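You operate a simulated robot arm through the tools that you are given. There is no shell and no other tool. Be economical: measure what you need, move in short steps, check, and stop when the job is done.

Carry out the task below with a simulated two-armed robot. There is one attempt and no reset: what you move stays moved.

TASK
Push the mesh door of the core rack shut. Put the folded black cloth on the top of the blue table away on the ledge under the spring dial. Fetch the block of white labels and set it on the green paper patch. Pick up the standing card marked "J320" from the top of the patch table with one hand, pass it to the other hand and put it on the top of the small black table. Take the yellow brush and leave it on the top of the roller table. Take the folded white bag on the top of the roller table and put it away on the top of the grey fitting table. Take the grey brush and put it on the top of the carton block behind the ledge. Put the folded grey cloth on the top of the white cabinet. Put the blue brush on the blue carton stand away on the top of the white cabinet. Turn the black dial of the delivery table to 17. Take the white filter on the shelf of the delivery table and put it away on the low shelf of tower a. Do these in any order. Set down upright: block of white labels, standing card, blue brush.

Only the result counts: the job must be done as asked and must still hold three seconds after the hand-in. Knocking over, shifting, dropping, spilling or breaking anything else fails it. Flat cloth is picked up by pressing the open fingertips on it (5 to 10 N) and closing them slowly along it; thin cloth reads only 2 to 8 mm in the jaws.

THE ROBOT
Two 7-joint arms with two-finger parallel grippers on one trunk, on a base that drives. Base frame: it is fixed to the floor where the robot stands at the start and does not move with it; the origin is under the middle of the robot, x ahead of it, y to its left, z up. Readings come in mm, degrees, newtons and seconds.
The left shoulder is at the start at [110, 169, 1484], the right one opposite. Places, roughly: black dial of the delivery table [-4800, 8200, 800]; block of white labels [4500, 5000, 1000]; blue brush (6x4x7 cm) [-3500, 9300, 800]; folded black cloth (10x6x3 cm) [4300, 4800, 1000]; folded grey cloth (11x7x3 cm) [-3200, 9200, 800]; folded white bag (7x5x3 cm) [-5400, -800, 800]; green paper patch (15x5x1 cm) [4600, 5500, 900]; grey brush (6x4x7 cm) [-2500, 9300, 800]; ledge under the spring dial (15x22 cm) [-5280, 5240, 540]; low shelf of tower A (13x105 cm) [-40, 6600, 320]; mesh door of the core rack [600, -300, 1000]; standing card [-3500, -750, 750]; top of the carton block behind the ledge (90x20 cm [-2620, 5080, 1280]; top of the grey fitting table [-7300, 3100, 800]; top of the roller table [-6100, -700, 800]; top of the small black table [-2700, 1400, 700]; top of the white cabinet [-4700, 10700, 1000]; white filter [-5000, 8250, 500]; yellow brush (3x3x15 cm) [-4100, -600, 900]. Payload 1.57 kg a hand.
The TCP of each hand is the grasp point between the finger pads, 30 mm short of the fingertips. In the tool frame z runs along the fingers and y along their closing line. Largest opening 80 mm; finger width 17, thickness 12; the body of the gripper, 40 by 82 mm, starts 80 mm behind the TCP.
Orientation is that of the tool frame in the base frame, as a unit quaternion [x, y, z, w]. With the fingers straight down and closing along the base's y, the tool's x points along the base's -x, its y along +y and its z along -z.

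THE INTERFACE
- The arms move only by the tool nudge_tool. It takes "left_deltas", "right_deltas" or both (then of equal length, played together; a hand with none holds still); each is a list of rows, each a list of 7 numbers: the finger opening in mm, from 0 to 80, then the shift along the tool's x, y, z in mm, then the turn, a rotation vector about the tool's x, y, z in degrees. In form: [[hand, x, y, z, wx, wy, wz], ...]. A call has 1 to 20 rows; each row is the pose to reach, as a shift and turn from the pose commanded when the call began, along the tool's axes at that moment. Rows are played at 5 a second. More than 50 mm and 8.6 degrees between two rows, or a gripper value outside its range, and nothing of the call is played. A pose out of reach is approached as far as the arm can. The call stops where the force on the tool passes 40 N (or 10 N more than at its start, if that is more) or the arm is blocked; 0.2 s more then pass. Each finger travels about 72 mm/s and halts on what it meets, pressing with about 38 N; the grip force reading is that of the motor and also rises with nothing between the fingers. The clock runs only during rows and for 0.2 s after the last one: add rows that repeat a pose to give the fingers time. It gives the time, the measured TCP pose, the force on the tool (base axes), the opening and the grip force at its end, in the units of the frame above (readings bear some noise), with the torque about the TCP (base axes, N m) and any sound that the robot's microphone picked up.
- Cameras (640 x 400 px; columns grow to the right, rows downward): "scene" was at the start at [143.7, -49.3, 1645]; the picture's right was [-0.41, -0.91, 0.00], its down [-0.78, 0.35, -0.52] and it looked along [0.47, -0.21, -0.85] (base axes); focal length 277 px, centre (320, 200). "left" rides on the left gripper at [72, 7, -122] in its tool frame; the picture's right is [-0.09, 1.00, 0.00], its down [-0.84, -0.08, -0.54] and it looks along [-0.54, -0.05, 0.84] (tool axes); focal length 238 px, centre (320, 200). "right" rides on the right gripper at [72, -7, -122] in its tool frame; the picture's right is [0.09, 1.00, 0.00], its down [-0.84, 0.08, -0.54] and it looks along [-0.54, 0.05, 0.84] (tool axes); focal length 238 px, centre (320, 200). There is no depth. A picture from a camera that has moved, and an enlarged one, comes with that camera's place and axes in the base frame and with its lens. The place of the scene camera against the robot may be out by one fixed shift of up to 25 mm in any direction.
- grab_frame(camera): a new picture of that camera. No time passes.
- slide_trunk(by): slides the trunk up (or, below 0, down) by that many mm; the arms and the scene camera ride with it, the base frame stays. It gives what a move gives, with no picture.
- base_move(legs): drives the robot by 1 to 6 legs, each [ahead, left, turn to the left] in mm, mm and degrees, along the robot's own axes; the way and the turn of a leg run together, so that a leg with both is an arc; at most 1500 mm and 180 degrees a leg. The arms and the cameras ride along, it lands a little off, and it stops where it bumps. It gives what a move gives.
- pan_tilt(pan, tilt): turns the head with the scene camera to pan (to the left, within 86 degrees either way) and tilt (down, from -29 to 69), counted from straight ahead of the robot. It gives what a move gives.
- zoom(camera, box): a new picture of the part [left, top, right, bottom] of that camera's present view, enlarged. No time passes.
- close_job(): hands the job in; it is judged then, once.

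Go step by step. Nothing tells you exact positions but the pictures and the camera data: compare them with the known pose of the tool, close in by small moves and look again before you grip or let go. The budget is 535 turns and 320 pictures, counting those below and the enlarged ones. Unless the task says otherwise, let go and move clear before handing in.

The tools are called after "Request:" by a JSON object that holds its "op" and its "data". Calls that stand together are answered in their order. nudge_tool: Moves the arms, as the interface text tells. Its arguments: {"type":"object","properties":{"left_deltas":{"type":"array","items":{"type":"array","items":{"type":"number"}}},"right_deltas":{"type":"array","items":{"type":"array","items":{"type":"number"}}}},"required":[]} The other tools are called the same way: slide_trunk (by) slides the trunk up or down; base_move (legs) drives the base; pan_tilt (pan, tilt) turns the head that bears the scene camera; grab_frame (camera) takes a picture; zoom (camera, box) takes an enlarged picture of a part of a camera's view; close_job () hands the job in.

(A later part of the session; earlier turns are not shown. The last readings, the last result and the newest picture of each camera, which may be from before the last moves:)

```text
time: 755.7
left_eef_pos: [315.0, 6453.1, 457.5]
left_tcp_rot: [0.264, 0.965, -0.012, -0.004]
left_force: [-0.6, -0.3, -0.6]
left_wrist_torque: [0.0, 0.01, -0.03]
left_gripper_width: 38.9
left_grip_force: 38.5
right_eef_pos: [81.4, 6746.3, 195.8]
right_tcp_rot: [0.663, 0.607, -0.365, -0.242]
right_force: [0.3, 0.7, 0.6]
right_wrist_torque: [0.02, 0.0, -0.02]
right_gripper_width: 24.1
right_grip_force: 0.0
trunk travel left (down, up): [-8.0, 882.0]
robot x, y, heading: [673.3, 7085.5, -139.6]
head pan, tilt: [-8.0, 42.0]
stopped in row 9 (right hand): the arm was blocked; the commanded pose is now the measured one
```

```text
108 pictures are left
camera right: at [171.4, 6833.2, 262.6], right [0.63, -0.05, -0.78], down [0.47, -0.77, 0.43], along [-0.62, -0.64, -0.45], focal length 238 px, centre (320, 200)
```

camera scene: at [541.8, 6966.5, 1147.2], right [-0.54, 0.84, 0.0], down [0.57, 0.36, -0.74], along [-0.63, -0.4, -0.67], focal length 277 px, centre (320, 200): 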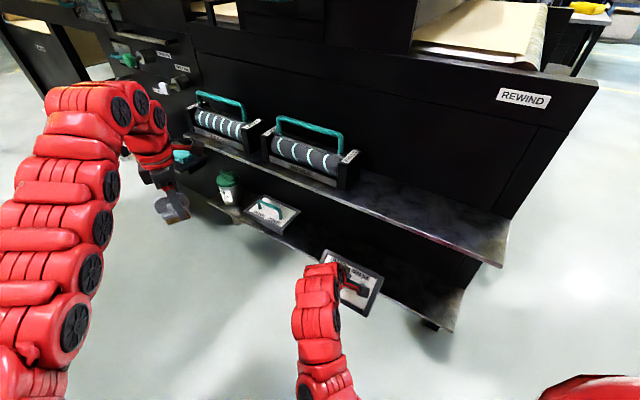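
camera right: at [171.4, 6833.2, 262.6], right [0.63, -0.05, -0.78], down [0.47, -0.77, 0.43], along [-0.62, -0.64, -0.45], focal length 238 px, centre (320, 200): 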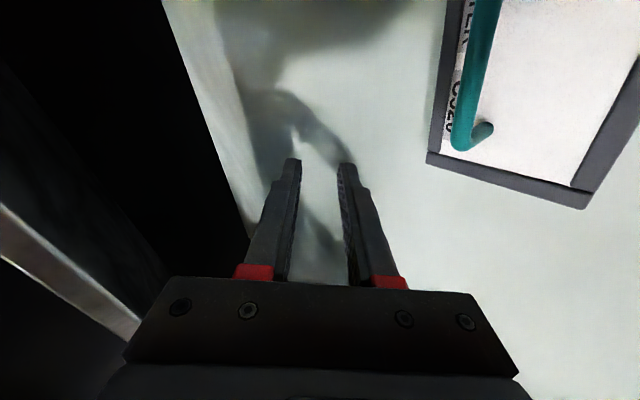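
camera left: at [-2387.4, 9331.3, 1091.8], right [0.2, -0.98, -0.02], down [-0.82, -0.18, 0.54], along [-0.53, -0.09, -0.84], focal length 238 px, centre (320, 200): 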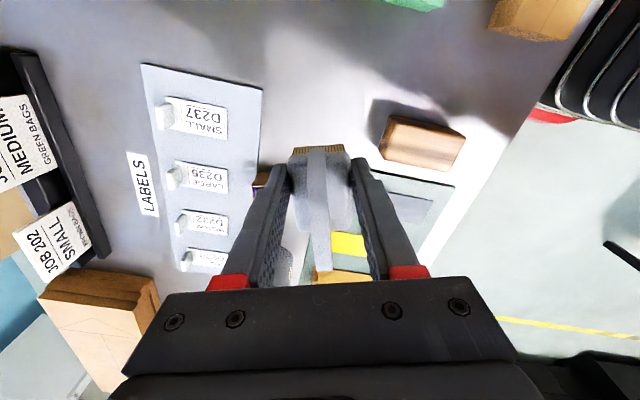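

The tilted pose is out of reach at floor level and the hand drifted out of the handle; the filter still stands. I bring the hand back up to vertical. I will use the empty north part of the upper shelf as the place to change grip.

Request:
{"op": "nudge_tool", "data": {"right_deltas": [[24, -7, -30, -25, 0, 0, 0], [30, 2, -33, -37, -8, 1.6, -0.7], [40, 11, -36, -48, -16, 3.2, -1.5], [50, 20, -39, -59, -24, 4.8, -2.2], [60, 29, -42, -70, -32, 6.4, -3], [60, 38, -45, -81, -40, 8, -3.7], [60, 46, -47, -92, -48, 9.6, -4.4], [60, 46, -47, -92, -51, 10.3, -4.7], [60, 46, -47, -92, -51, 10.3, -4.7]]}}

Request:
{"op": "grab_frame", "data": {"camera": "right"}}

```text
time: 757.7
left_eef_pos: [314.3, 6451.1, 445.7]
left_tcp_rot: [0.263, 0.965, -0.009, -0.003]
left_force: [-0.1, 0.9, -1.1]
left_wrist_torque: [0.02, 0.03, 0.01]
left_gripper_width: 38.9
left_grip_force: 37.9
right_eef_pos: [126.4, 6818.5, 223.8]
right_tcp_rot: [0.707, 0.707, -0.023, -0.023]
right_force: [0.2, 0.6, 0.0]
right_wrist_torque: [0.0, -0.03, -0.01]
right_gripper_width: 60.2
right_grip_force: 0.0
right hand out of reach, approached as far as the arm can: row 7, 8, 9
trunk travel left (down, up): [-8.0, 882.0]
robot x, y, heading: [670.7, 7084.3, -139.3]
head pan, tilt: [-8.0, 42.0]
```

```text
107 pictures are left
camera right: at [127.7, 6890.6, 346.4], right [0.99, 0.09, -0.06], down [0.11, -0.84, 0.54], along [0.0, -0.54, -0.84], focal length 238 px, centre (320, 200)
```

right: 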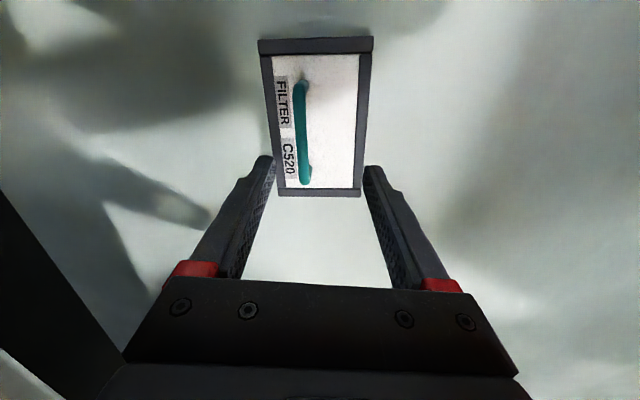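

Request:
{"op": "nudge_tool", "data": {"right_deltas": [[60, -6, -13, 20, -2, 0, 0], [50, -11, -26, 50, -3.7, 0, 0], [44, -11, -26, 80, -3.7, 0, 0], [44, -11, -26, 95, -3.7, 0, 0], [44, -11, -26, 95, -3.7, 0, 0]]}}

Request:
{"op": "grab_frame", "data": {"camera": "right"}}

```text
time: 758.9
left_eef_pos: [315.1, 6451.6, 446.9]
left_tcp_rot: [0.265, 0.964, -0.01, -0.003]
left_force: [-0.9, 0.2, -0.1]
left_wrist_torque: [0.0, 0.0, -0.06]
left_gripper_width: 39.0
left_grip_force: 38.3
right_eef_pos: [92.8, 6807.6, 129.2]
right_tcp_rot: [0.708, 0.706, 0.0, 0.0]
right_force: [-0.4, 0.0, -0.1]
right_wrist_torque: [-0.02, 0.03, 0.01]
right_gripper_width: 44.0
right_grip_force: 0.1
trunk travel left (down, up): [-8.0, 882.0]
robot x, y, heading: [673.6, 7080.3, -139.4]
head pan, tilt: [-8.0, 42.0]
```

```text
106 pictures are left
camera right: at [86.4, 6880.5, 252.1], right [1.0, 0.09, 0.0], down [0.08, -0.84, 0.54], along [0.05, -0.54, -0.84], focal length 238 px, centre (320, 200)
```

right: 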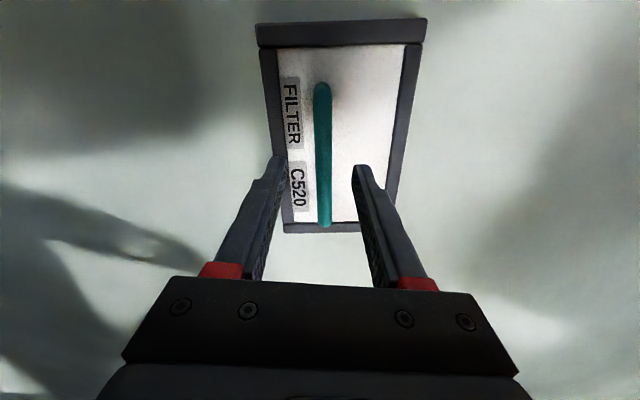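

Request:
{"op": "nudge_tool", "data": {"right_deltas": [[44, 3, 2, 20, 0, 0, 0], [40, 4, 2, 40, 0, 0, 0], [40, 4, 2, 49, 0, 0, 0], [25, 4, 2, 49, 0, 0, 0], [12, 4, 2, 49, 0, 0, 0], [0, 4, 2, 49, 0, 0, 0], [0, 4, 2, 49, 0, 0, 0], [0, 4, 2, 30, 0, 0, 0], [0, 4, 2, 0, 0, 0, 0]]}}

Request:
{"op": "slide_trunk", "data": {"by": 400}}

Request:
{"op": "slide_trunk", "data": {"by": 330}}

Request:
{"op": "grab_frame", "data": {"camera": "right"}}

Request:
{"op": "grab_frame", "data": {"camera": "scene"}}

```text
time: 760.9
left_eef_pos: [314.3, 6450.8, 447.1]
left_tcp_rot: [0.263, 0.965, -0.009, -0.003]
left_force: [0.0, 0.8, -0.6]
left_wrist_torque: [0.0, 0.02, -0.03]
left_gripper_width: 39.2
left_grip_force: 38.2
right_eef_pos: [94.9, 6814.0, 129.6]
right_tcp_rot: [0.708, 0.706, 0.0, -0.001]
right_force: [0.3, 0.1, -1.9]
right_wrist_torque: [0.06, 0.05, -0.04]
right_gripper_width: 13.3
right_grip_force: 29.7
trunk travel left (down, up): [-8.0, 882.0]
robot x, y, heading: [674.8, 7083.9, -139.8]
head pan, tilt: [-8.0, 42.0]
```

```text
time: 764.7
left_eef_pos: [315.7, 6450.3, 845.7]
left_tcp_rot: [0.264, 0.965, -0.01, -0.003]
left_force: [-0.7, -0.7, -0.9]
left_wrist_torque: [0.05, 0.03, -0.01]
left_gripper_width: 39.0
left_grip_force: 37.9
right_eef_pos: [94.3, 6812.7, 529.7]
right_tcp_rot: [0.707, 0.707, 0.0, 0.0]
right_force: [-0.1, 0.8, -1.7]
right_wrist_torque: [0.05, -0.02, -0.01]
right_gripper_width: 13.3
right_grip_force: 30.4
trunk travel left (down, up): [-408.0, 482.0]
robot x, y, heading: [673.9, 7083.2, -139.7]
head pan, tilt: [-8.0, 42.0]
```

```text
time: 768.0
left_eef_pos: [314.3, 6451.4, 1176.4]
left_tcp_rot: [0.264, 0.964, -0.009, -0.004]
left_force: [0.5, 0.7, -0.9]
left_wrist_torque: [-0.02, 0.02, 0.0]
left_gripper_width: 39.3
left_grip_force: 37.4
right_eef_pos: [94.1, 6811.7, 859.4]
right_tcp_rot: [0.707, 0.707, 0.0, -0.001]
right_force: [0.4, -0.2, -2.9]
right_wrist_torque: [0.02, 0.05, 0.02]
right_gripper_width: 13.4
right_grip_force: 29.7
trunk travel left (down, up): [-738.0, 152.0]
robot x, y, heading: [673.0, 7085.9, -139.8]
head pan, tilt: [-8.0, 42.0]
```

```text
105 pictures are left
camera right: at [87.1, 6884.8, 982.9], right [1.0, 0.09, 0.0], down [0.08, -0.84, 0.54], along [0.05, -0.54, -0.84], focal length 238 px, centre (320, 200)
```

right: 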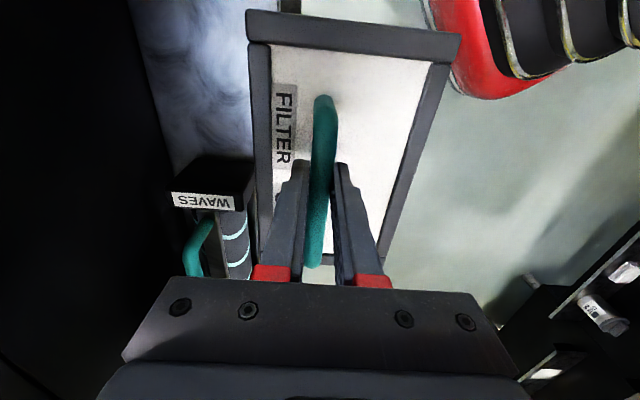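

```text
104 pictures are left
camera scene: at [541.4, 6966.1, 1607.0], right [-0.54, 0.84, 0.0], down [0.57, 0.36, -0.74], along [-0.63, -0.4, -0.67], focal length 277 px, centre (320, 200)
```

scene: 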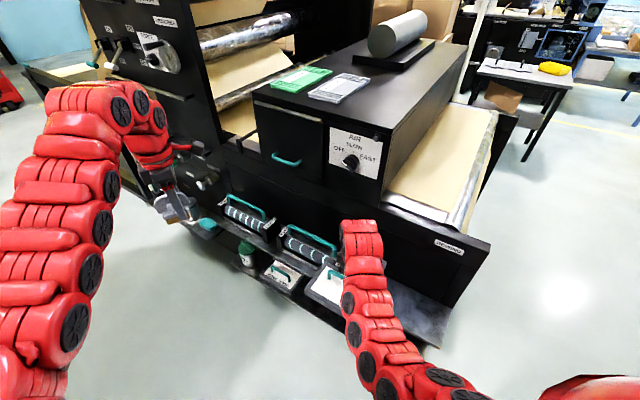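

Re-gripped. I move over the free north end of the upper shelf (x −131..3, z≈650) to set it down there.

Request:
{"op": "base_move", "data": {"legs": [[28, -205, 0]]}}

Request:
{"op": "grab_frame", "data": {"camera": "right"}}

Request:
{"op": "grab_frame", "data": {"camera": "scene"}}

```text
time: 769.6
left_eef_pos: [161.5, 6589.7, 1176.6]
left_tcp_rot: [0.264, 0.964, -0.01, -0.003]
left_force: [-0.1, 0.5, -0.2]
left_wrist_torque: [0.01, -0.01, -0.02]
left_gripper_width: 38.9
left_grip_force: 38.0
right_eef_pos: [-60.5, 6951.1, 859.1]
right_tcp_rot: [0.708, 0.707, 0.0, 0.001]
right_force: [-0.7, -0.3, -3.0]
right_wrist_torque: [0.04, 0.04, 0.0]
right_gripper_width: 13.2
right_grip_force: 30.1
trunk travel left (down, up): [-738.0, 152.0]
robot x, y, heading: [520.1, 7222.1, -139.6]
head pan, tilt: [-8.0, 42.0]
```

```text
103 pictures are left
camera right: at [-66.7, 7023.4, 983.1], right [1.0, 0.09, 0.0], down [0.08, -0.84, 0.54], along [0.05, -0.54, -0.84], focal length 238 px, centre (320, 200)
```

right: 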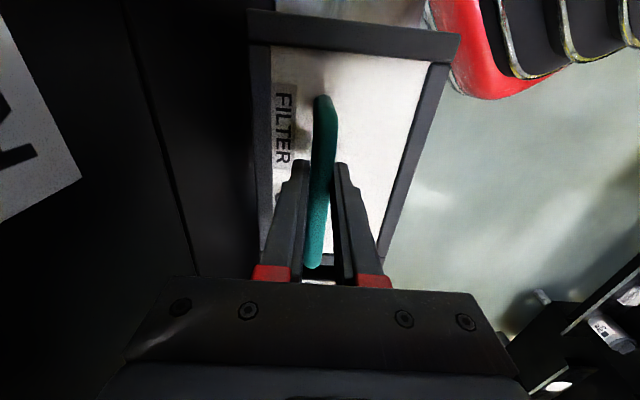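

```text
102 pictures are left
camera scene: at [387.6, 7104.7, 1607.1], right [-0.54, 0.84, 0.0], down [0.57, 0.36, -0.74], along [-0.63, -0.4, -0.67], focal length 277 px, centre (320, 200)
```

scene: 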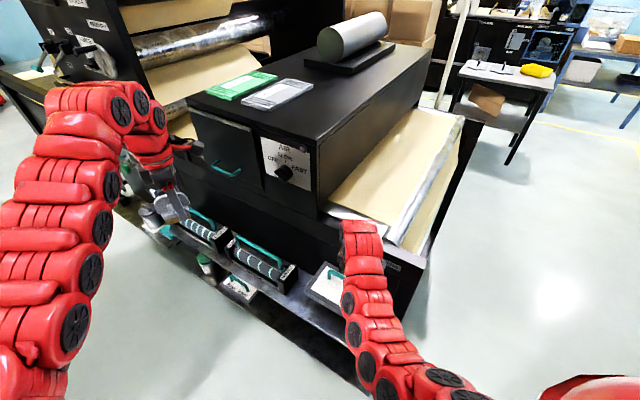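

Request:
{"op": "slide_trunk", "data": {"by": -80}}

Request:
{"op": "grab_frame", "data": {"camera": "right"}}

Request:
{"op": "grab_frame", "data": {"camera": "scene"}}

```text
time: 770.8
left_eef_pos: [160.8, 6589.5, 1097.0]
left_tcp_rot: [0.265, 0.964, -0.01, -0.004]
left_force: [-0.1, -0.5, -0.6]
left_wrist_torque: [-0.02, 0.01, 0.04]
left_gripper_width: 39.1
left_grip_force: 37.9
right_eef_pos: [-60.5, 6951.5, 779.7]
right_tcp_rot: [0.707, 0.707, 0.0, 0.0]
right_force: [0.4, 0.1, -1.5]
right_wrist_torque: [0.01, 0.02, 0.0]
right_gripper_width: 13.1
right_grip_force: 30.0
trunk travel left (down, up): [-658.0, 232.0]
robot x, y, heading: [517.3, 7224.4, -139.8]
head pan, tilt: [-8.0, 42.0]
```

```text
101 pictures are left
camera right: at [-66.8, 7023.8, 903.1], right [1.0, 0.09, 0.0], down [0.08, -0.84, 0.54], along [0.05, -0.54, -0.84], focal length 238 px, centre (320, 200)
```

right: 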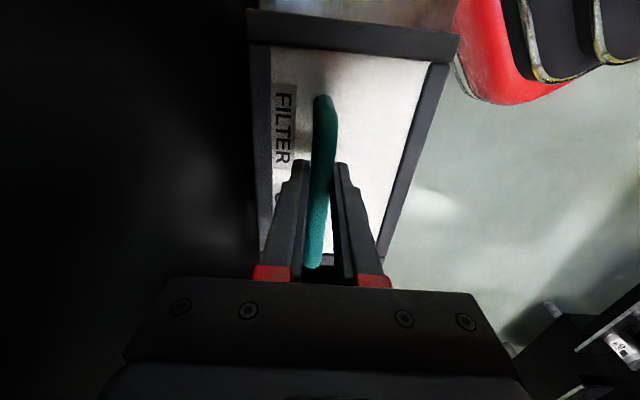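

```text
100 pictures are left
camera scene: at [387.5, 7105.4, 1527.2], right [-0.54, 0.84, 0.0], down [0.57, 0.36, -0.74], along [-0.63, -0.4, -0.67], focal length 277 px, centre (320, 200)
```

scene: 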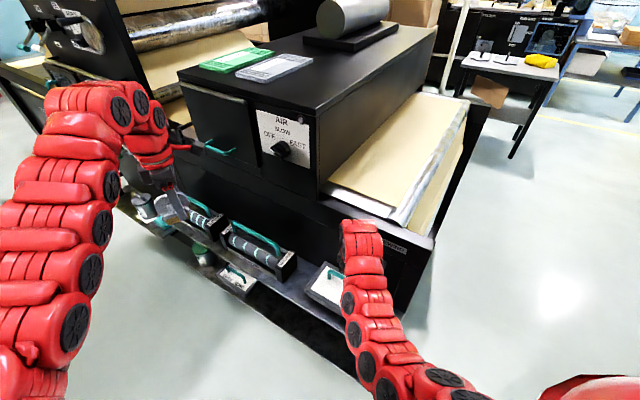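

Request:
{"op": "slide_trunk", "data": {"by": -30}}

Request:
{"op": "slide_trunk", "data": {"by": -8}}

```text
time: 771.5
left_eef_pos: [161.4, 6590.2, 1066.2]
left_tcp_rot: [0.263, 0.965, -0.01, -0.004]
left_force: [0.4, 0.6, -0.6]
left_wrist_torque: [0.01, 0.01, -0.03]
left_gripper_width: 39.2
left_grip_force: 38.1
right_eef_pos: [-59.9, 6952.3, 749.5]
right_tcp_rot: [0.707, 0.707, -0.001, 0.0]
right_force: [0.4, 0.0, -1.9]
right_wrist_torque: [0.06, 0.04, 0.01]
right_gripper_width: 13.3
right_grip_force: 29.6
trunk travel left (down, up): [-628.0, 262.0]
robot x, y, heading: [516.2, 7219.7, -139.5]
head pan, tilt: [-8.0, 42.0]
```

```text
time: 772.1
left_eef_pos: [158.5, 6589.4, 1058.1]
left_tcp_rot: [0.264, 0.965, -0.009, -0.003]
left_force: [0.6, 0.1, -1.2]
left_wrist_torque: [-0.03, -0.03, -0.01]
left_gripper_width: 39.0
left_grip_force: 37.9
right_eef_pos: [-59.1, 6951.1, 741.3]
right_tcp_rot: [0.707, 0.707, 0.0, 0.0]
right_force: [-1.0, -0.3, -2.6]
right_wrist_torque: [0.03, 0.07, -0.03]
right_gripper_width: 13.3
right_grip_force: 29.4
trunk travel left (down, up): [-620.0, 270.0]
robot x, y, heading: [517.6, 7226.0, -139.6]
head pan, tilt: [-8.0, 42.0]
```

Request:
{"op": "slide_trunk", "data": {"by": -10}}

Request:
{"op": "slide_trunk", "data": {"by": -10}}

```text
time: 772.7
left_eef_pos: [161.7, 6589.6, 1048.8]
left_tcp_rot: [0.264, 0.965, -0.01, -0.004]
left_force: [-0.2, -0.2, -1.1]
left_wrist_torque: [-0.01, -0.02, 0.03]
left_gripper_width: 38.9
left_grip_force: 37.5
right_eef_pos: [-58.9, 6951.1, 733.7]
right_tcp_rot: [0.707, 0.707, -0.002, 0.001]
right_force: [-1.6, -0.8, 26.7]
right_wrist_torque: [0.46, -0.03, -0.01]
right_gripper_width: 13.6
right_grip_force: 30.0
trunk travel left (down, up): [-610.0, 280.0]
robot x, y, heading: [519.5, 7222.6, -139.4]
head pan, tilt: [-8.0, 42.0]
```

```text
time: 773.3
left_eef_pos: [162.9, 6590.2, 1039.1]
left_tcp_rot: [0.264, 0.965, -0.01, -0.005]
left_force: [0.2, -0.5, -1.4]
left_wrist_torque: [0.03, 0.01, -0.04]
left_gripper_width: 39.0
left_grip_force: 37.8
right_eef_pos: [-58.4, 6951.1, 721.7]
right_tcp_rot: [0.707, 0.707, 0.0, 0.0]
right_force: [3.0, 1.5, 22.4]
right_wrist_torque: [-0.16, 0.05, -0.04]
right_gripper_width: 13.3
right_grip_force: 29.8
trunk travel left (down, up): [-600.0, 290.0]
robot x, y, heading: [517.1, 7223.0, -139.7]
head pan, tilt: [-8.0, 42.0]
```

The filter stands on the upper shelf (z≈652). I release, rise and back off to re-approach with the hand tilted forward.

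Request:
{"op": "nudge_tool", "data": {"right_deltas": [[20, 0, 0, 0, 0, 0, 0], [35, 0, 0, -2, 0, 0, 0], [45, 0, 0, -4, 0, 0, 0], [45, 0, 0, -30, 0, 0, 0], [45, 0, 0, -60, 0, 0, 0], [45, 0, 0, -100, 0, 0, 0]]}}

Request:
{"op": "base_move", "data": {"legs": [[-160, -140, 0]]}}

Request:
{"op": "grab_frame", "data": {"camera": "scene"}}

```text
time: 774.7
left_eef_pos: [161.2, 6589.5, 1038.2]
left_tcp_rot: [0.263, 0.965, -0.009, -0.005]
left_force: [0.6, 0.2, -0.6]
left_wrist_torque: [0.04, 0.01, 0.0]
left_gripper_width: 38.9
left_grip_force: 38.7
right_eef_pos: [-62.0, 6948.9, 818.9]
right_tcp_rot: [0.708, 0.706, 0.0, -0.001]
right_force: [0.1, 0.3, -0.2]
right_wrist_torque: [-0.01, 0.01, 0.05]
right_gripper_width: 44.7
right_grip_force: 0.0
right hand out of reach, approached as far as the arm can: row 6
trunk travel left (down, up): [-600.0, 290.0]
robot x, y, heading: [516.8, 7222.9, -139.9]
head pan, tilt: [-8.0, 42.0]
```

```text
time: 776.3
left_eef_pos: [193.9, 6799.7, 1037.7]
left_tcp_rot: [0.263, 0.965, -0.01, -0.004]
left_force: [0.2, 0.3, -1.1]
left_wrist_torque: [-0.02, -0.01, -0.03]
left_gripper_width: 39.0
left_grip_force: 38.5
right_eef_pos: [-30.3, 7159.1, 818.3]
right_tcp_rot: [0.707, 0.707, 0.0, 0.0]
right_force: [-0.3, 0.7, 0.5]
right_wrist_torque: [-0.02, 0.0, 0.0]
right_gripper_width: 45.2
right_grip_force: 0.1
trunk travel left (down, up): [-600.0, 290.0]
robot x, y, heading: [553.1, 7435.1, -139.5]
head pan, tilt: [-8.0, 42.0]
```

```text
99 pictures are left
camera scene: at [419.2, 7316.0, 1469.2], right [-0.54, 0.84, 0.0], down [0.56, 0.36, -0.74], along [-0.63, -0.4, -0.67], focal length 277 px, centre (320, 200)
```

scene: 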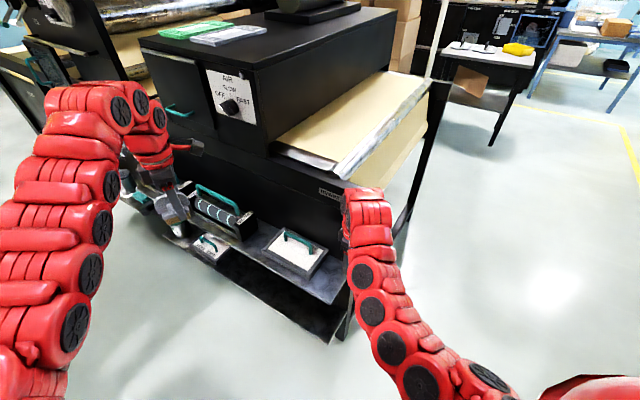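

The filter sits on the upper shelf. I reposition to face west squarely and set the right hand closing vertically, pointing forward.

Request:
{"op": "base_move", "data": {"legs": [[-300, 0, 0], [0, 0, -40.5], [-60, 800, 0]]}}

Request:
{"op": "nudge_tool", "data": {"right_deltas": [[45, 0, 0, -6, 0, 0, -7], [45, 0, 0, -12, 0, 0, -14], [45, 0, 0, -18, 0, 0, -21], [45, 0, 0, -24, 0, 0, -28], [45, 0, 0, -30, 0, 0, -35], [45, 0, 0, -30, 0, 0, -40.5]]}}

```text
time: 784.1
left_eef_pos: [149.6, 6592.7, 1037.8]
left_tcp_rot: [0.583, 0.812, -0.008, -0.008]
left_force: [0.2, 0.4, -0.9]
left_wrist_torque: [-0.01, 0.02, 0.01]
left_gripper_width: 39.1
left_grip_force: 38.5
right_eef_pos: [215.0, 7011.8, 818.2]
right_tcp_rot: [0.909, 0.417, -0.002, -0.001]
right_force: [0.2, 0.1, 0.3]
right_wrist_torque: [-0.01, -0.01, -0.01]
right_gripper_width: 45.0
right_grip_force: 0.0
trunk travel left (down, up): [-600.0, 290.0]
robot x, y, heading: [834.0, 6839.9, 179.6]
head pan, tilt: [-8.0, 42.0]
```

```text
time: 785.5
left_eef_pos: [149.9, 6594.3, 1037.6]
left_tcp_rot: [0.583, 0.813, -0.008, -0.007]
left_force: [0.6, -0.2, -1.8]
left_wrist_torque: [-0.01, 0.02, -0.01]
left_gripper_width: 39.1
left_grip_force: 38.2
right_eef_pos: [201.5, 7026.4, 841.6]
right_tcp_rot: [0.708, 0.706, 0.0, 0.001]
right_force: [0.7, -0.3, -0.1]
right_wrist_torque: [0.02, -0.01, 0.03]
right_gripper_width: 44.7
right_grip_force: 0.1
right hand out of reach, approached as far as the arm can: row 1, 2, 3, 4, 5, 6
trunk travel left (down, up): [-600.0, 290.0]
robot x, y, heading: [833.7, 6840.6, 179.6]
head pan, tilt: [-8.0, 42.0]
```

Request:
{"op": "nudge_tool", "data": {"right_deltas": [[45, 0, -16, -20, 6.5, 0, 0], [45, 0, -32, -40, 13, 0, 0], [45, 0, -48, -60, 19.5, 0, 0], [40, 0, -64, -80, 26, 0, 0], [40, 0, -80, -100, 32.5, 0, 0], [40, 0, -96, -115, 39, 0, 0], [40, 0, -112, -130, 45.5, 0, 0], [40, 0, -128, -140, 52, 0, 0], [40, 0, -140, -145, 57, 0, 0], [40, 0, -140, -145, 57, 0, 0]]}}

Request:
{"op": "slide_trunk", "data": {"by": -200}}

Request:
{"op": "grab_frame", "data": {"camera": "right"}}

Request:
{"op": "grab_frame", "data": {"camera": "scene"}}

```text
time: 787.7
left_eef_pos: [148.9, 6594.2, 1037.1]
left_tcp_rot: [0.583, 0.813, -0.008, -0.007]
left_force: [-0.1, 0.2, -1.5]
left_wrist_torque: [-0.02, 0.0, 0.0]
left_gripper_width: 39.0
left_grip_force: 37.5
right_eef_pos: [63.4, 7023.8, 985.3]
right_tcp_rot: [0.623, 0.619, -0.337, -0.339]
right_force: [0.2, 0.0, 0.4]
right_wrist_torque: [0.03, -0.01, -0.02]
right_gripper_width: 40.1
right_grip_force: 0.2
trunk travel left (down, up): [-600.0, 290.0]
robot x, y, heading: [834.7, 6842.4, 179.6]
head pan, tilt: [-8.0, 42.0]
```

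```text
time: 789.9
left_eef_pos: [149.3, 6594.1, 838.0]
left_tcp_rot: [0.583, 0.812, -0.008, -0.006]
left_force: [0.7, -0.8, -0.9]
left_wrist_torque: [0.02, 0.03, -0.02]
left_gripper_width: 39.0
left_grip_force: 38.2
right_eef_pos: [64.7, 7025.9, 785.3]
right_tcp_rot: [0.623, 0.619, -0.336, -0.34]
right_force: [0.4, 0.1, -0.2]
right_wrist_torque: [-0.02, 0.0, 0.0]
right_gripper_width: 39.9
right_grip_force: 0.0
trunk travel left (down, up): [-400.0, 490.0]
robot x, y, heading: [833.7, 6841.6, 179.5]
head pan, tilt: [-8.0, 42.0]
```

```text
98 pictures are left
camera right: at [162.2, 7097.2, 858.9], right [0.54, 0.09, -0.84], down [0.49, -0.84, 0.23], along [-0.68, -0.54, -0.5], focal length 238 px, centre (320, 200)
```

right: 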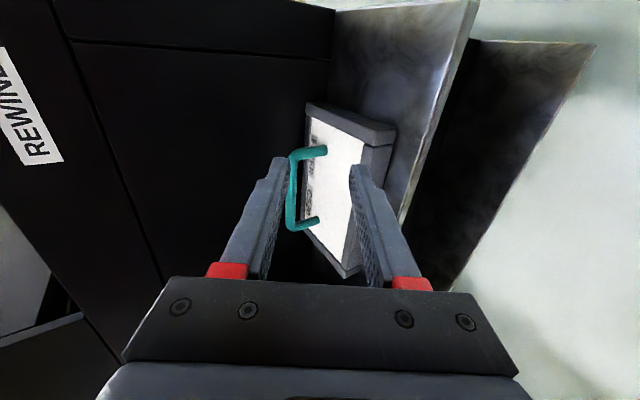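

```text
97 pictures are left
camera scene: at [672.2, 6832.2, 1269.2], right [0.15, 0.99, 0.0], down [0.66, -0.1, -0.74], along [-0.74, 0.11, -0.67], focal length 277 px, centre (320, 200)
```

scene: 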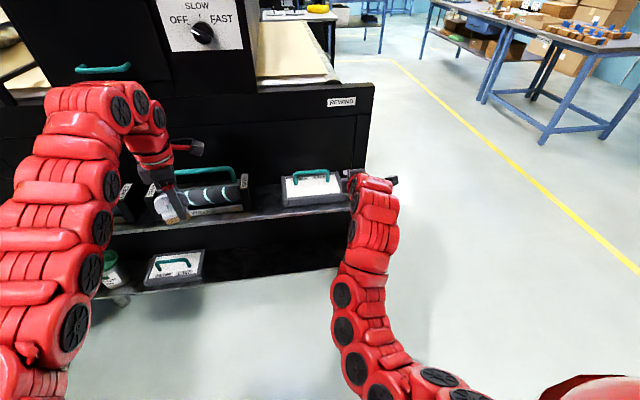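

The bar is near (-66,6945,733). I line up along the tilted hand's axis and then slide in along it.

Request:
{"op": "base_move", "data": {"legs": [[44, 80, 0]]}}

Request:
{"op": "grab_frame", "data": {"camera": "right"}}

```text
time: 791.0
left_eef_pos: [104.5, 6513.3, 838.9]
left_tcp_rot: [0.583, 0.813, -0.008, -0.008]
left_force: [-0.1, -0.5, -0.8]
left_wrist_torque: [-0.01, -0.01, -0.01]
left_gripper_width: 39.1
left_grip_force: 38.3
right_eef_pos: [19.0, 6943.8, 785.3]
right_tcp_rot: [0.623, 0.62, -0.336, -0.338]
right_force: [-0.6, -0.8, 0.3]
right_wrist_torque: [0.0, -0.01, -0.02]
right_gripper_width: 40.0
right_grip_force: 0.1
trunk travel left (down, up): [-400.0, 490.0]
robot x, y, heading: [790.0, 6762.4, 179.8]
head pan, tilt: [-8.0, 42.0]
```

```text
96 pictures are left
camera right: at [117.3, 7015.6, 858.5], right [0.54, 0.09, -0.84], down [0.49, -0.84, 0.23], along [-0.68, -0.54, -0.5], focal length 238 px, centre (320, 200)
```

right: 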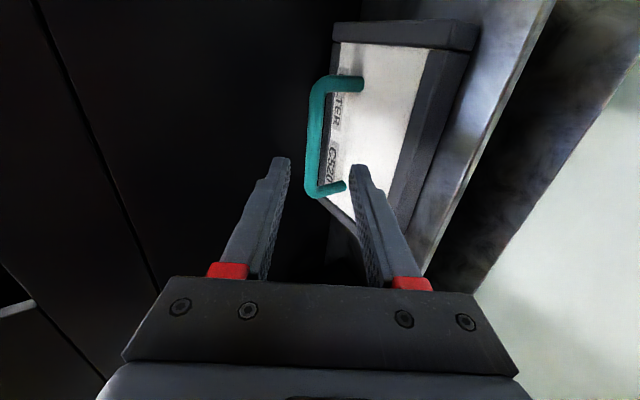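

Request:
{"op": "nudge_tool", "data": {"right_deltas": [[34, 0, -2, 20, 0, 0, 0], [30, 0, -3, 45, 0, 0, 0], [30, 0, -3, 65, 0, 0, 0], [30, 0, -3, 82, 0, 0, 0], [30, 0, -3, 97, 0, 0, 0], [30, 0, -3, 97, 0, 0, 0]]}}

Request:
{"op": "grab_frame", "data": {"camera": "right"}}

```text
time: 792.4
left_eef_pos: [105.5, 6513.6, 838.0]
left_tcp_rot: [0.582, 0.813, -0.008, -0.007]
left_force: [0.1, -0.3, -1.0]
left_wrist_torque: [0.02, 0.0, 0.0]
left_gripper_width: 38.9
left_grip_force: 37.9
right_eef_pos: [-64.5, 6944.0, 734.2]
right_tcp_rot: [0.621, 0.621, -0.338, -0.338]
right_force: [0.4, -0.1, 0.3]
right_wrist_torque: [-0.01, 0.01, -0.01]
right_gripper_width: 30.2
right_grip_force: 0.0
trunk travel left (down, up): [-400.0, 490.0]
robot x, y, heading: [795.1, 6760.2, 179.7]
head pan, tilt: [-8.0, 42.0]
```

```text
95 pictures are left
camera right: at [35.2, 7016.8, 807.2], right [0.54, 0.09, -0.84], down [0.49, -0.84, 0.23], along [-0.68, -0.54, -0.5], focal length 238 px, centre (320, 200)
```

right: 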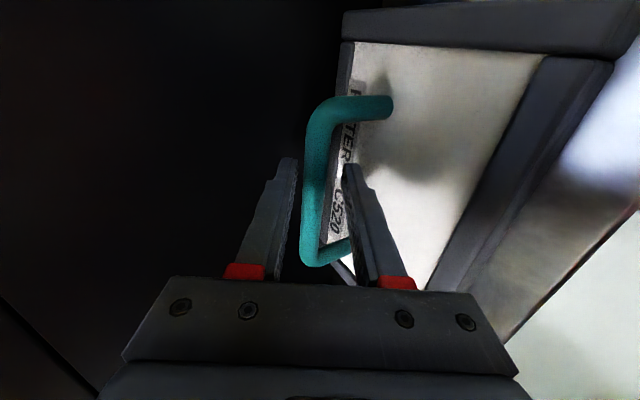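

Request:
{"op": "nudge_tool", "data": {"right_deltas": [[22, 0, 0, 0, 0, 0, 0], [14, 0, 0, 0, 0, 0, 0], [6, 0, 0, 0, 0, 0, 0], [0, 0, 0, 0, 0, 0, 0], [0, 0, 0, 0, 0, 0, 0]]}}

Request:
{"op": "slide_trunk", "data": {"by": 40}}

Request:
{"op": "base_move", "data": {"legs": [[-190, 0, 0]]}}

Request:
{"op": "grab_frame", "data": {"camera": "scene"}}

Request:
{"op": "grab_frame", "data": {"camera": "right"}}

```text
time: 793.6
left_eef_pos: [106.5, 6513.4, 838.5]
left_tcp_rot: [0.583, 0.813, -0.009, -0.008]
left_force: [0.9, -1.0, -0.7]
left_wrist_torque: [0.05, 0.0, 0.01]
left_gripper_width: 39.1
left_grip_force: 37.9
right_eef_pos: [-62.8, 6944.8, 736.9]
right_tcp_rot: [0.621, 0.619, -0.339, -0.34]
right_force: [-7.0, 0.4, 15.7]
right_wrist_torque: [0.03, 0.08, -0.01]
right_gripper_width: 13.2
right_grip_force: 29.7
trunk travel left (down, up): [-400.0, 490.0]
robot x, y, heading: [787.8, 6764.3, 179.6]
head pan, tilt: [-8.0, 42.0]
```

```text
time: 794.4
left_eef_pos: [103.8, 6514.1, 877.2]
left_tcp_rot: [0.582, 0.813, -0.008, -0.008]
left_force: [-0.1, -0.4, -0.3]
left_wrist_torque: [0.01, 0.02, -0.03]
left_gripper_width: 38.7
left_grip_force: 38.0
right_eef_pos: [-63.6, 6944.7, 773.2]
right_tcp_rot: [0.622, 0.62, -0.336, -0.339]
right_force: [0.4, 0.7, -2.5]
right_wrist_torque: [0.03, 0.02, 0.01]
right_gripper_width: 12.9
right_grip_force: 29.9
trunk travel left (down, up): [-440.0, 450.0]
robot x, y, heading: [790.0, 6761.0, 179.8]
head pan, tilt: [-8.0, 42.0]
```

```text
time: 795.9
left_eef_pos: [290.5, 6513.4, 878.9]
left_tcp_rot: [0.583, 0.813, -0.008, -0.008]
left_force: [0.4, -0.6, -0.9]
left_wrist_torque: [0.01, 0.07, 0.0]
left_gripper_width: 38.9
left_grip_force: 38.3
right_eef_pos: [122.3, 6946.0, 774.2]
right_tcp_rot: [0.623, 0.62, -0.336, -0.339]
right_force: [0.6, -0.5, -1.8]
right_wrist_torque: [0.02, 0.03, -0.04]
right_gripper_width: 13.5
right_grip_force: 30.0
trunk travel left (down, up): [-440.0, 450.0]
robot x, y, heading: [973.6, 6763.1, 179.6]
head pan, tilt: [-8.0, 42.0]
```

```text
94 pictures are left
camera scene: at [813.1, 6751.4, 1309.2], right [0.15, 0.99, 0.0], down [0.66, -0.1, -0.74], along [-0.74, 0.11, -0.67], focal length 277 px, centre (320, 200)
```

scene: 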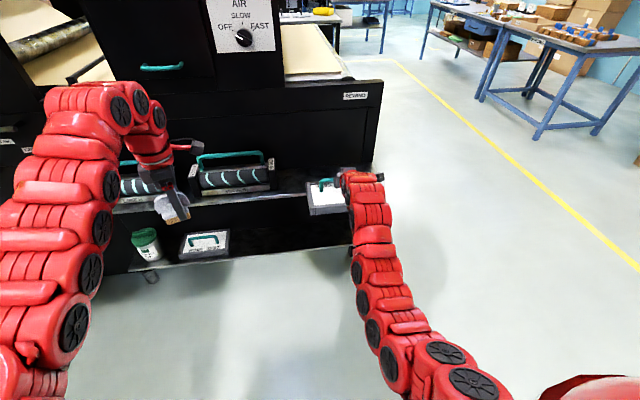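

```text
93 pictures are left
camera right: at [220.5, 7017.2, 847.8], right [0.54, 0.09, -0.84], down [0.49, -0.84, 0.23], along [-0.68, -0.54, -0.5], focal length 238 px, centre (320, 200)
```

right: 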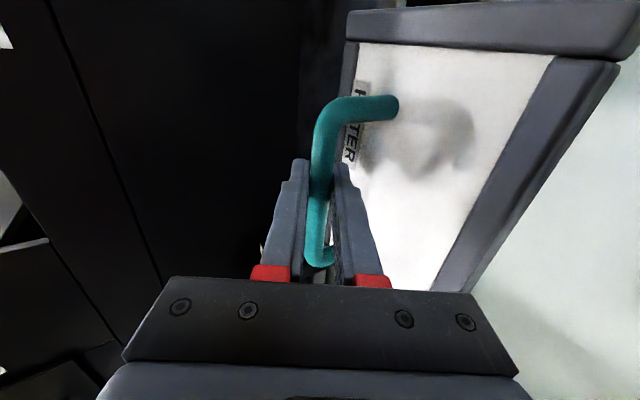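

The filter hangs level. I lower to just above the low shelf and drive in.

Request:
{"op": "slide_trunk", "data": {"by": -340}}

Request:
{"op": "grab_frame", "data": {"camera": "right"}}

Request:
{"op": "grab_frame", "data": {"camera": "scene"}}

```text
time: 799.2
left_eef_pos: [288.7, 6513.0, 537.6]
left_tcp_rot: [0.583, 0.813, -0.008, -0.007]
left_force: [0.3, 0.7, 0.4]
left_wrist_torque: [0.02, 0.0, -0.02]
left_gripper_width: 39.1
left_grip_force: 38.2
right_eef_pos: [121.0, 6945.4, 433.4]
right_tcp_rot: [0.622, 0.62, -0.337, -0.339]
right_force: [0.4, 0.6, -2.2]
right_wrist_torque: [0.04, 0.03, -0.03]
right_gripper_width: 13.7
right_grip_force: 30.0
trunk travel left (down, up): [-100.0, 790.0]
robot x, y, heading: [975.5, 6762.9, 179.5]
head pan, tilt: [-8.0, 42.0]
```

```text
92 pictures are left
camera right: at [220.1, 7017.2, 507.2], right [0.54, 0.09, -0.84], down [0.49, -0.84, 0.23], along [-0.68, -0.54, -0.5], focal length 238 px, centre (320, 200)
```

right: 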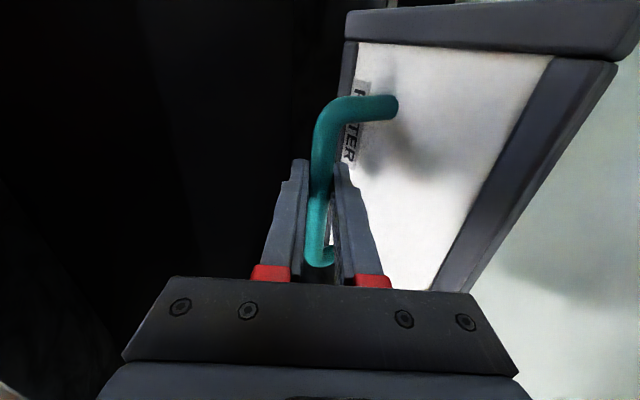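

```text
91 pictures are left
camera scene: at [812.3, 6751.4, 969.1], right [0.15, 0.99, 0.0], down [0.66, -0.1, -0.74], along [-0.73, 0.11, -0.67], focal length 277 px, centre (320, 200)
```

scene: 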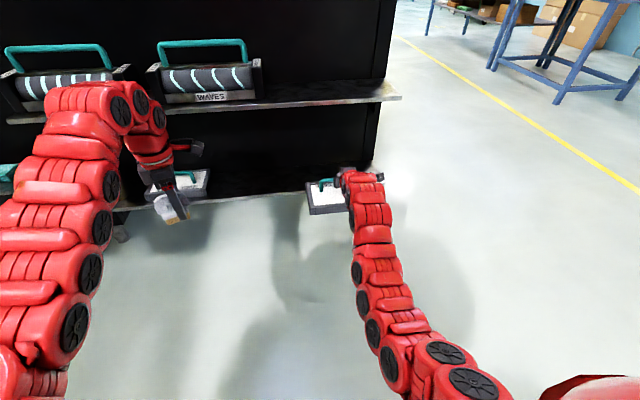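

Request:
{"op": "base_move", "data": {"legs": [[176, 0, 0]]}}

Request:
{"op": "grab_frame", "data": {"camera": "scene"}}

Request:
{"op": "grab_frame", "data": {"camera": "right"}}

```text
time: 800.8
left_eef_pos: [110.0, 6514.9, 538.5]
left_tcp_rot: [0.584, 0.812, -0.007, -0.007]
left_force: [1.3, -1.0, -1.7]
left_wrist_torque: [0.0, -0.03, 0.01]
left_gripper_width: 39.4
left_grip_force: 37.4
right_eef_pos: [-57.4, 6948.2, 433.1]
right_tcp_rot: [0.623, 0.619, -0.336, -0.34]
right_force: [-0.4, -0.1, -1.4]
right_wrist_torque: [0.06, -0.01, 0.0]
right_gripper_width: 13.3
right_grip_force: 29.9
trunk travel left (down, up): [-100.0, 790.0]
robot x, y, heading: [796.3, 6759.9, 179.8]
head pan, tilt: [-8.0, 42.0]
```

```text
90 pictures are left
camera scene: at [633.0, 6752.9, 969.0], right [0.15, 0.99, 0.0], down [0.66, -0.1, -0.74], along [-0.73, 0.11, -0.67], focal length 277 px, centre (320, 200)
```

scene: 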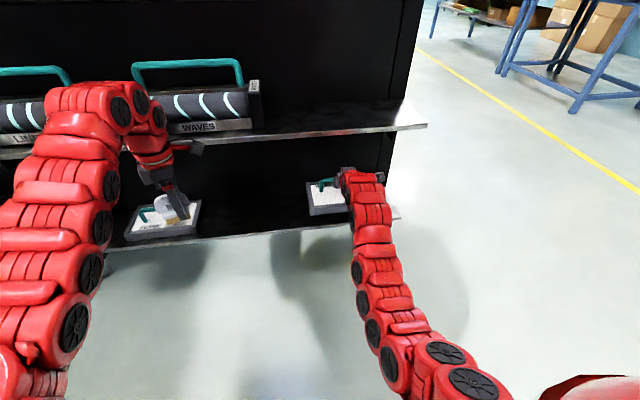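

```text
89 pictures are left
camera right: at [41.2, 7019.4, 506.8], right [0.54, 0.09, -0.84], down [0.49, -0.84, 0.23], along [-0.68, -0.54, -0.5], focal length 238 px, centre (320, 200)
```

right: 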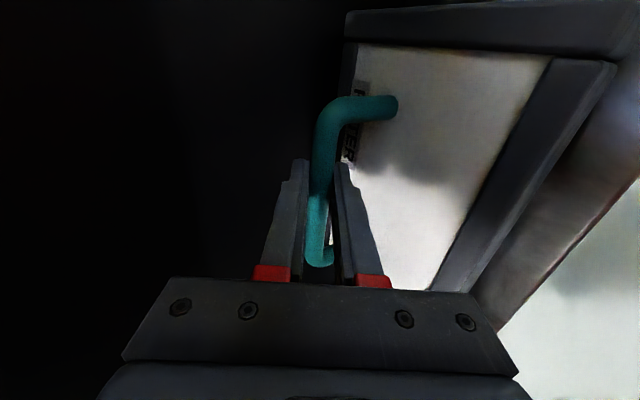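

The filter is over the shelf with its front edge inside. I lower it gently.

Request:
{"op": "slide_trunk", "data": {"by": -24}}

Request:
{"op": "slide_trunk", "data": {"by": -5}}

```text
time: 801.5
left_eef_pos: [110.5, 6515.4, 513.5]
left_tcp_rot: [0.584, 0.812, -0.008, -0.007]
left_force: [1.2, 0.0, -0.1]
left_wrist_torque: [0.03, -0.04, -0.02]
left_gripper_width: 39.0
left_grip_force: 37.8
right_eef_pos: [-57.4, 6947.0, 410.2]
right_tcp_rot: [0.624, 0.619, -0.336, -0.339]
right_force: [-1.4, -0.2, -2.2]
right_wrist_torque: [0.03, 0.02, 0.01]
right_gripper_width: 13.1
right_grip_force: 29.7
trunk travel left (down, up): [-76.0, 814.0]
robot x, y, heading: [797.3, 6763.9, 179.7]
head pan, tilt: [-8.0, 42.0]
```

```text
time: 802.0
left_eef_pos: [109.6, 6515.2, 508.8]
left_tcp_rot: [0.584, 0.812, -0.008, -0.007]
left_force: [-0.8, -0.1, -0.3]
left_wrist_torque: [0.01, 0.02, -0.03]
left_gripper_width: 39.2
left_grip_force: 38.0
right_eef_pos: [-57.3, 6948.2, 407.3]
right_tcp_rot: [0.623, 0.618, -0.338, -0.34]
right_force: [-3.2, 0.3, 5.1]
right_wrist_torque: [0.02, 0.08, 0.02]
right_gripper_width: 13.3
right_grip_force: 29.7
trunk travel left (down, up): [-71.0, 819.0]
robot x, y, heading: [789.7, 6759.0, 179.5]
head pan, tilt: [-8.0, 42.0]
```

Request:
{"op": "slide_trunk", "data": {"by": -3}}

Request:
{"op": "nudge_tool", "data": {"right_deltas": [[15, 0, 0, 0, 0, 0, 0], [22, 0, 0, 0, 0, 0, 0], [30, 0, 0, 0, 0, 0, 0], [30, 0, 0, 0, 0, 0, 0], [30, 0, 0, -20, 0, 0, 0], [30, 0, 0, -50, 0, 0, 0], [30, 0, 0, -85, 0, 0, 0]]}}

Request:
{"op": "grab_frame", "data": {"camera": "right"}}

```text
time: 802.5
left_eef_pos: [110.8, 6514.9, 508.2]
left_tcp_rot: [0.583, 0.812, -0.008, -0.008]
left_force: [0.1, -0.4, 0.0]
left_wrist_torque: [0.04, -0.03, 0.01]
left_gripper_width: 39.0
left_grip_force: 38.6
right_eef_pos: [-57.8, 6947.7, 407.3]
right_tcp_rot: [0.623, 0.617, -0.339, -0.342]
right_force: [-5.6, 0.1, 18.0]
right_wrist_torque: [-0.02, 0.08, 0.09]
right_gripper_width: 12.9
right_grip_force: 29.9
trunk travel left (down, up): [-68.0, 822.0]
robot x, y, heading: [796.1, 6759.2, 179.6]
head pan, tilt: [-8.0, 42.0]
```

```text
time: 804.1
left_eef_pos: [109.8, 6516.6, 506.0]
left_tcp_rot: [0.583, 0.812, -0.008, -0.007]
left_force: [-0.1, -0.9, -1.5]
left_wrist_torque: [0.03, -0.01, -0.01]
left_gripper_width: 38.9
left_grip_force: 37.8
right_eef_pos: [15.1, 6948.5, 447.0]
right_tcp_rot: [0.624, 0.619, -0.336, -0.339]
right_force: [-0.7, 0.2, -0.5]
right_wrist_torque: [0.0, 0.0, -0.03]
right_gripper_width: 29.9
right_grip_force: 0.0
trunk travel left (down, up): [-68.0, 822.0]
robot x, y, heading: [796.8, 6760.7, 179.5]
head pan, tilt: [-8.0, 42.0]
```

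```text
88 pictures are left
camera right: at [114.6, 7019.2, 521.0], right [0.54, 0.09, -0.84], down [0.49, -0.84, 0.23], along [-0.68, -0.54, -0.5], focal length 238 px, centre (320, 200)
```

right: 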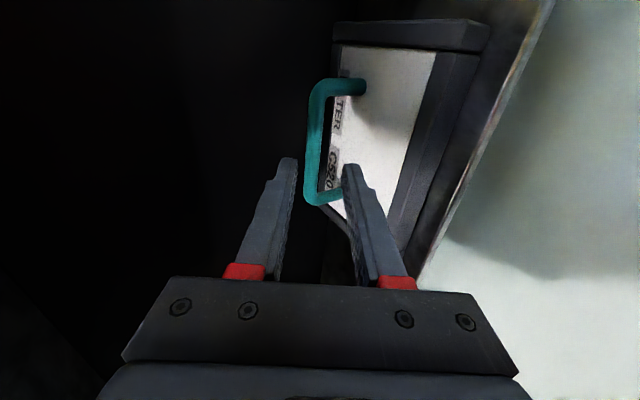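

The filter is on the low shelf of tower A, well inside. I back off, raise the trunk, and lift the right arm high and forward out of the way.

Request:
{"op": "base_move", "data": {"legs": [[-230, 0, 0]]}}

Request:
{"op": "slide_trunk", "data": {"by": 400}}

Request:
{"op": "slide_trunk", "data": {"by": 400}}

Request:
{"op": "nudge_tool", "data": {"right_deltas": [[20, 0, -35, -7, 3, 0, 0], [10, 0, -70, -14, 6, 0, 0], [0, 0, -106, -21, 9.5, 0, 0], [0, 0, -141, -28, 12.5, 0, 0], [0, 0, -176, -35, 16, 0, 0], [0, 0, -212, -42, 19, 0, 0], [0, 0, -212, -42, 19, 0, 0]]}}

Request:
{"op": "grab_frame", "data": {"camera": "scene"}}

```text
time: 805.9
left_eef_pos: [341.9, 6512.2, 506.8]
left_tcp_rot: [0.583, 0.812, -0.008, -0.007]
left_force: [-0.2, 0.1, -0.3]
left_wrist_torque: [0.01, 0.01, -0.01]
left_gripper_width: 39.0
left_grip_force: 38.1
right_eef_pos: [247.4, 6944.3, 447.8]
right_tcp_rot: [0.623, 0.619, -0.337, -0.339]
right_force: [0.3, -1.5, 0.5]
right_wrist_torque: [0.0, 0.0, -0.03]
right_gripper_width: 30.3
right_grip_force: 0.1
trunk travel left (down, up): [-68.0, 822.0]
robot x, y, heading: [1026.8, 6759.8, 179.4]
head pan, tilt: [-8.0, 42.0]
```

```text
time: 809.7
left_eef_pos: [342.5, 6513.0, 905.9]
left_tcp_rot: [0.583, 0.812, -0.008, -0.007]
left_force: [0.7, -0.4, -1.0]
left_wrist_torque: [0.0, 0.02, 0.02]
left_gripper_width: 39.1
left_grip_force: 38.0
right_eef_pos: [246.4, 6944.9, 846.3]
right_tcp_rot: [0.623, 0.619, -0.337, -0.339]
right_force: [0.1, -0.1, 0.4]
right_wrist_torque: [-0.02, 0.01, 0.02]
right_gripper_width: 29.7
right_grip_force: 0.1
trunk travel left (down, up): [-468.0, 422.0]
robot x, y, heading: [1028.4, 6754.9, 179.2]
head pan, tilt: [-8.0, 42.0]
```

```text
time: 813.5
left_eef_pos: [342.2, 6512.5, 1306.5]
left_tcp_rot: [0.582, 0.813, -0.008, -0.006]
left_force: [0.1, 0.1, -0.7]
left_wrist_torque: [-0.01, 0.01, -0.03]
left_gripper_width: 38.8
left_grip_force: 38.0
right_eef_pos: [246.1, 6944.8, 1246.7]
right_tcp_rot: [0.622, 0.62, -0.337, -0.339]
right_force: [0.2, 0.2, -0.4]
right_wrist_torque: [0.01, 0.0, -0.02]
right_gripper_width: 30.0
right_grip_force: 0.0
trunk travel left (down, up): [-868.0, 22.0]
robot x, y, heading: [1028.4, 6760.1, 179.9]
head pan, tilt: [-8.0, 42.0]
```

```text
time: 815.1
left_eef_pos: [342.1, 6512.4, 1305.8]
left_tcp_rot: [0.583, 0.813, -0.008, -0.007]
left_force: [-0.4, -0.9, -0.9]
left_wrist_torque: [0.04, -0.02, -0.01]
left_gripper_width: 38.9
left_grip_force: 37.8
right_eef_pos: [166.2, 6945.3, 1447.2]
right_tcp_rot: [0.559, 0.556, -0.434, -0.437]
right_force: [-0.8, 0.0, -0.3]
right_wrist_torque: [-0.02, -0.01, -0.01]
right_gripper_width: 0.1
right_grip_force: 21.2
trunk travel left (down, up): [-868.0, 22.0]
robot x, y, heading: [1025.7, 6760.0, 179.8]
head pan, tilt: [-8.0, 42.0]
```

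```text
87 pictures are left
camera scene: at [865.0, 6750.9, 1737.1], right [0.15, 0.99, 0.0], down [0.66, -0.1, -0.74], along [-0.73, 0.11, -0.67], focal length 277 px, centre (320, 200)
```

scene: 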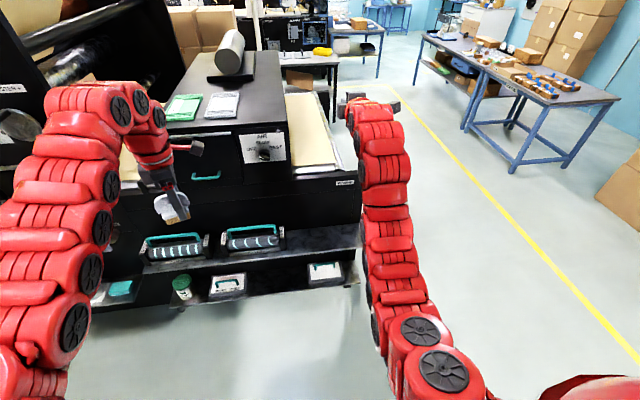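

Both items done there. Now I drive back west and into the corridor to the carton block with the grey brush.

Request:
{"op": "base_move", "data": {"legs": [[0, -1250, 0], [1500, 0, 0], [1550, 0, 0], [0, 0, 80], [1200, 0, 0]]}}

Request:
{"op": "pan_tilt", "data": {"pan": -5, "tilt": 25}}

Request:
{"op": "grab_frame", "data": {"camera": "scene"}}

```text
refused: 1550 is not a number from -1500 to 1500
```

```text
time: 815.9
left_eef_pos: [341.9, 6512.1, 1305.7]
left_tcp_rot: [0.583, 0.812, -0.008, -0.007]
left_force: [0.5, 1.0, -0.7]
left_wrist_torque: [0.0, 0.01, 0.0]
left_gripper_width: 38.9
left_grip_force: 37.7
right_eef_pos: [167.8, 6945.2, 1447.2]
right_tcp_rot: [0.558, 0.556, -0.435, -0.436]
right_force: [0.8, 0.1, 0.3]
right_wrist_torque: [0.03, 0.01, -0.02]
right_gripper_width: 0.3
right_grip_force: 21.1
trunk travel left (down, up): [-868.0, 22.0]
robot x, y, heading: [1029.4, 6760.0, 179.6]
head pan, tilt: [-5.0, 25.0]
```

```text
86 pictures are left
camera scene: at [856.1, 6747.2, 1763.3], right [0.09, 1.0, 0.0], down [0.42, -0.04, -0.91], along [-0.9, 0.09, -0.42], focal length 277 px, centre (320, 200)
```

scene: 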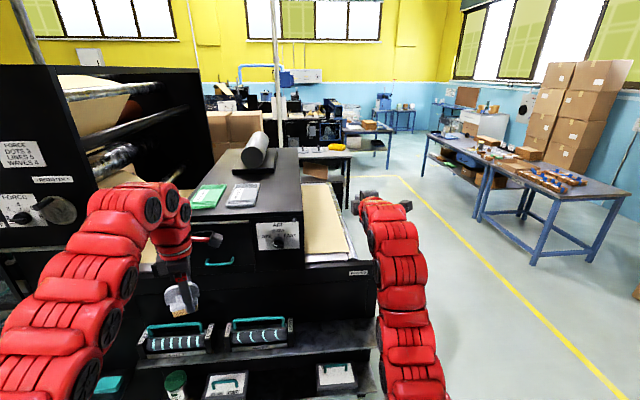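

Request:
{"op": "base_move", "data": {"legs": [[0, -1250, 0], [1500, 0, 0], [1500, 0, 0], [0, 0, 80], [1200, 0, 0]]}}

Request:
{"op": "grab_frame", "data": {"camera": "scene"}}

```text
time: 845.4
left_eef_pos: [-2101.3, 6223.5, 1306.9]
left_tcp_rot: [-0.057, 0.998, -0.011, 0.0]
left_force: [0.3, -0.2, -0.7]
left_wrist_torque: [0.02, 0.0, -0.03]
left_gripper_width: 38.9
left_grip_force: 37.8
right_eef_pos: [-2559.7, 6143.9, 1447.3]
right_tcp_rot: [0.085, 0.782, -0.613, -0.067]
right_force: [1.4, 0.5, 0.2]
right_wrist_torque: [0.02, 0.01, 0.0]
right_gripper_width: 0.4
right_grip_force: 21.7
trunk travel left (down, up): [-868.0, 22.0]
robot x, y, heading: [-2198.4, 6944.7, -102.5]
head pan, tilt: [-5.0, 25.0]
```

```text
85 pictures are left
camera scene: at [-2242.2, 6757.7, 1763.5], right [-0.95, 0.3, 0.0], down [0.13, 0.4, -0.91], along [-0.27, -0.86, -0.42], focal length 277 px, centre (320, 200)
```

scene: 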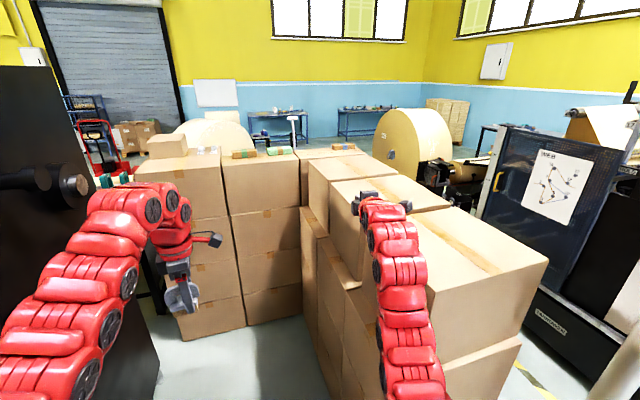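

I'm in the corridor. The brush bottom must clear z≈1290, so I raise trunk and left hand as far as they go.

Request:
{"op": "slide_trunk", "data": {"by": 20}}

Request:
{"op": "nudge_tool", "data": {"left_deltas": [[4, 0, 0, -15, 0, 0, 0], [4, 0, 0, -30, 0, 0, 0], [4, 0, 0, -50, 0, 0, 0], [4, 0, 0, -60, 0, 0, 0]]}}

```text
time: 846.1
left_eef_pos: [-2099.4, 6224.6, 1326.8]
left_tcp_rot: [-0.058, 0.998, -0.011, 0.0]
left_force: [-0.1, 0.3, 0.0]
left_wrist_torque: [0.02, 0.0, 0.01]
left_gripper_width: 39.0
left_grip_force: 38.1
right_eef_pos: [-2560.1, 6142.2, 1467.4]
right_tcp_rot: [0.084, 0.783, -0.612, -0.067]
right_force: [-0.2, 0.2, -0.4]
right_wrist_torque: [0.04, 0.05, -0.01]
right_gripper_width: 0.2
right_grip_force: 20.7
trunk travel left (down, up): [-888.0, 2.0]
robot x, y, heading: [-2197.2, 6942.8, -102.8]
head pan, tilt: [-5.0, 25.0]
```

```text
time: 847.1
left_eef_pos: [-2099.7, 6209.8, 1349.9]
left_tcp_rot: [-0.057, 0.998, -0.011, -0.001]
left_force: [-0.1, -0.3, -0.6]
left_wrist_torque: [0.05, 0.04, 0.0]
left_gripper_width: 39.0
left_grip_force: 37.8
left hand out of reach, approached as far as the arm can: row 2, 3, 4
right_eef_pos: [-2559.6, 6143.1, 1467.3]
right_tcp_rot: [0.085, 0.783, -0.613, -0.067]
right_force: [-0.1, -0.9, -0.1]
right_wrist_torque: [0.0, -0.02, -0.01]
right_gripper_width: 0.1
right_grip_force: 20.8
trunk travel left (down, up): [-888.0, 2.0]
robot x, y, heading: [-2199.4, 6944.4, -102.6]
head pan, tilt: [-5.0, 25.0]
```

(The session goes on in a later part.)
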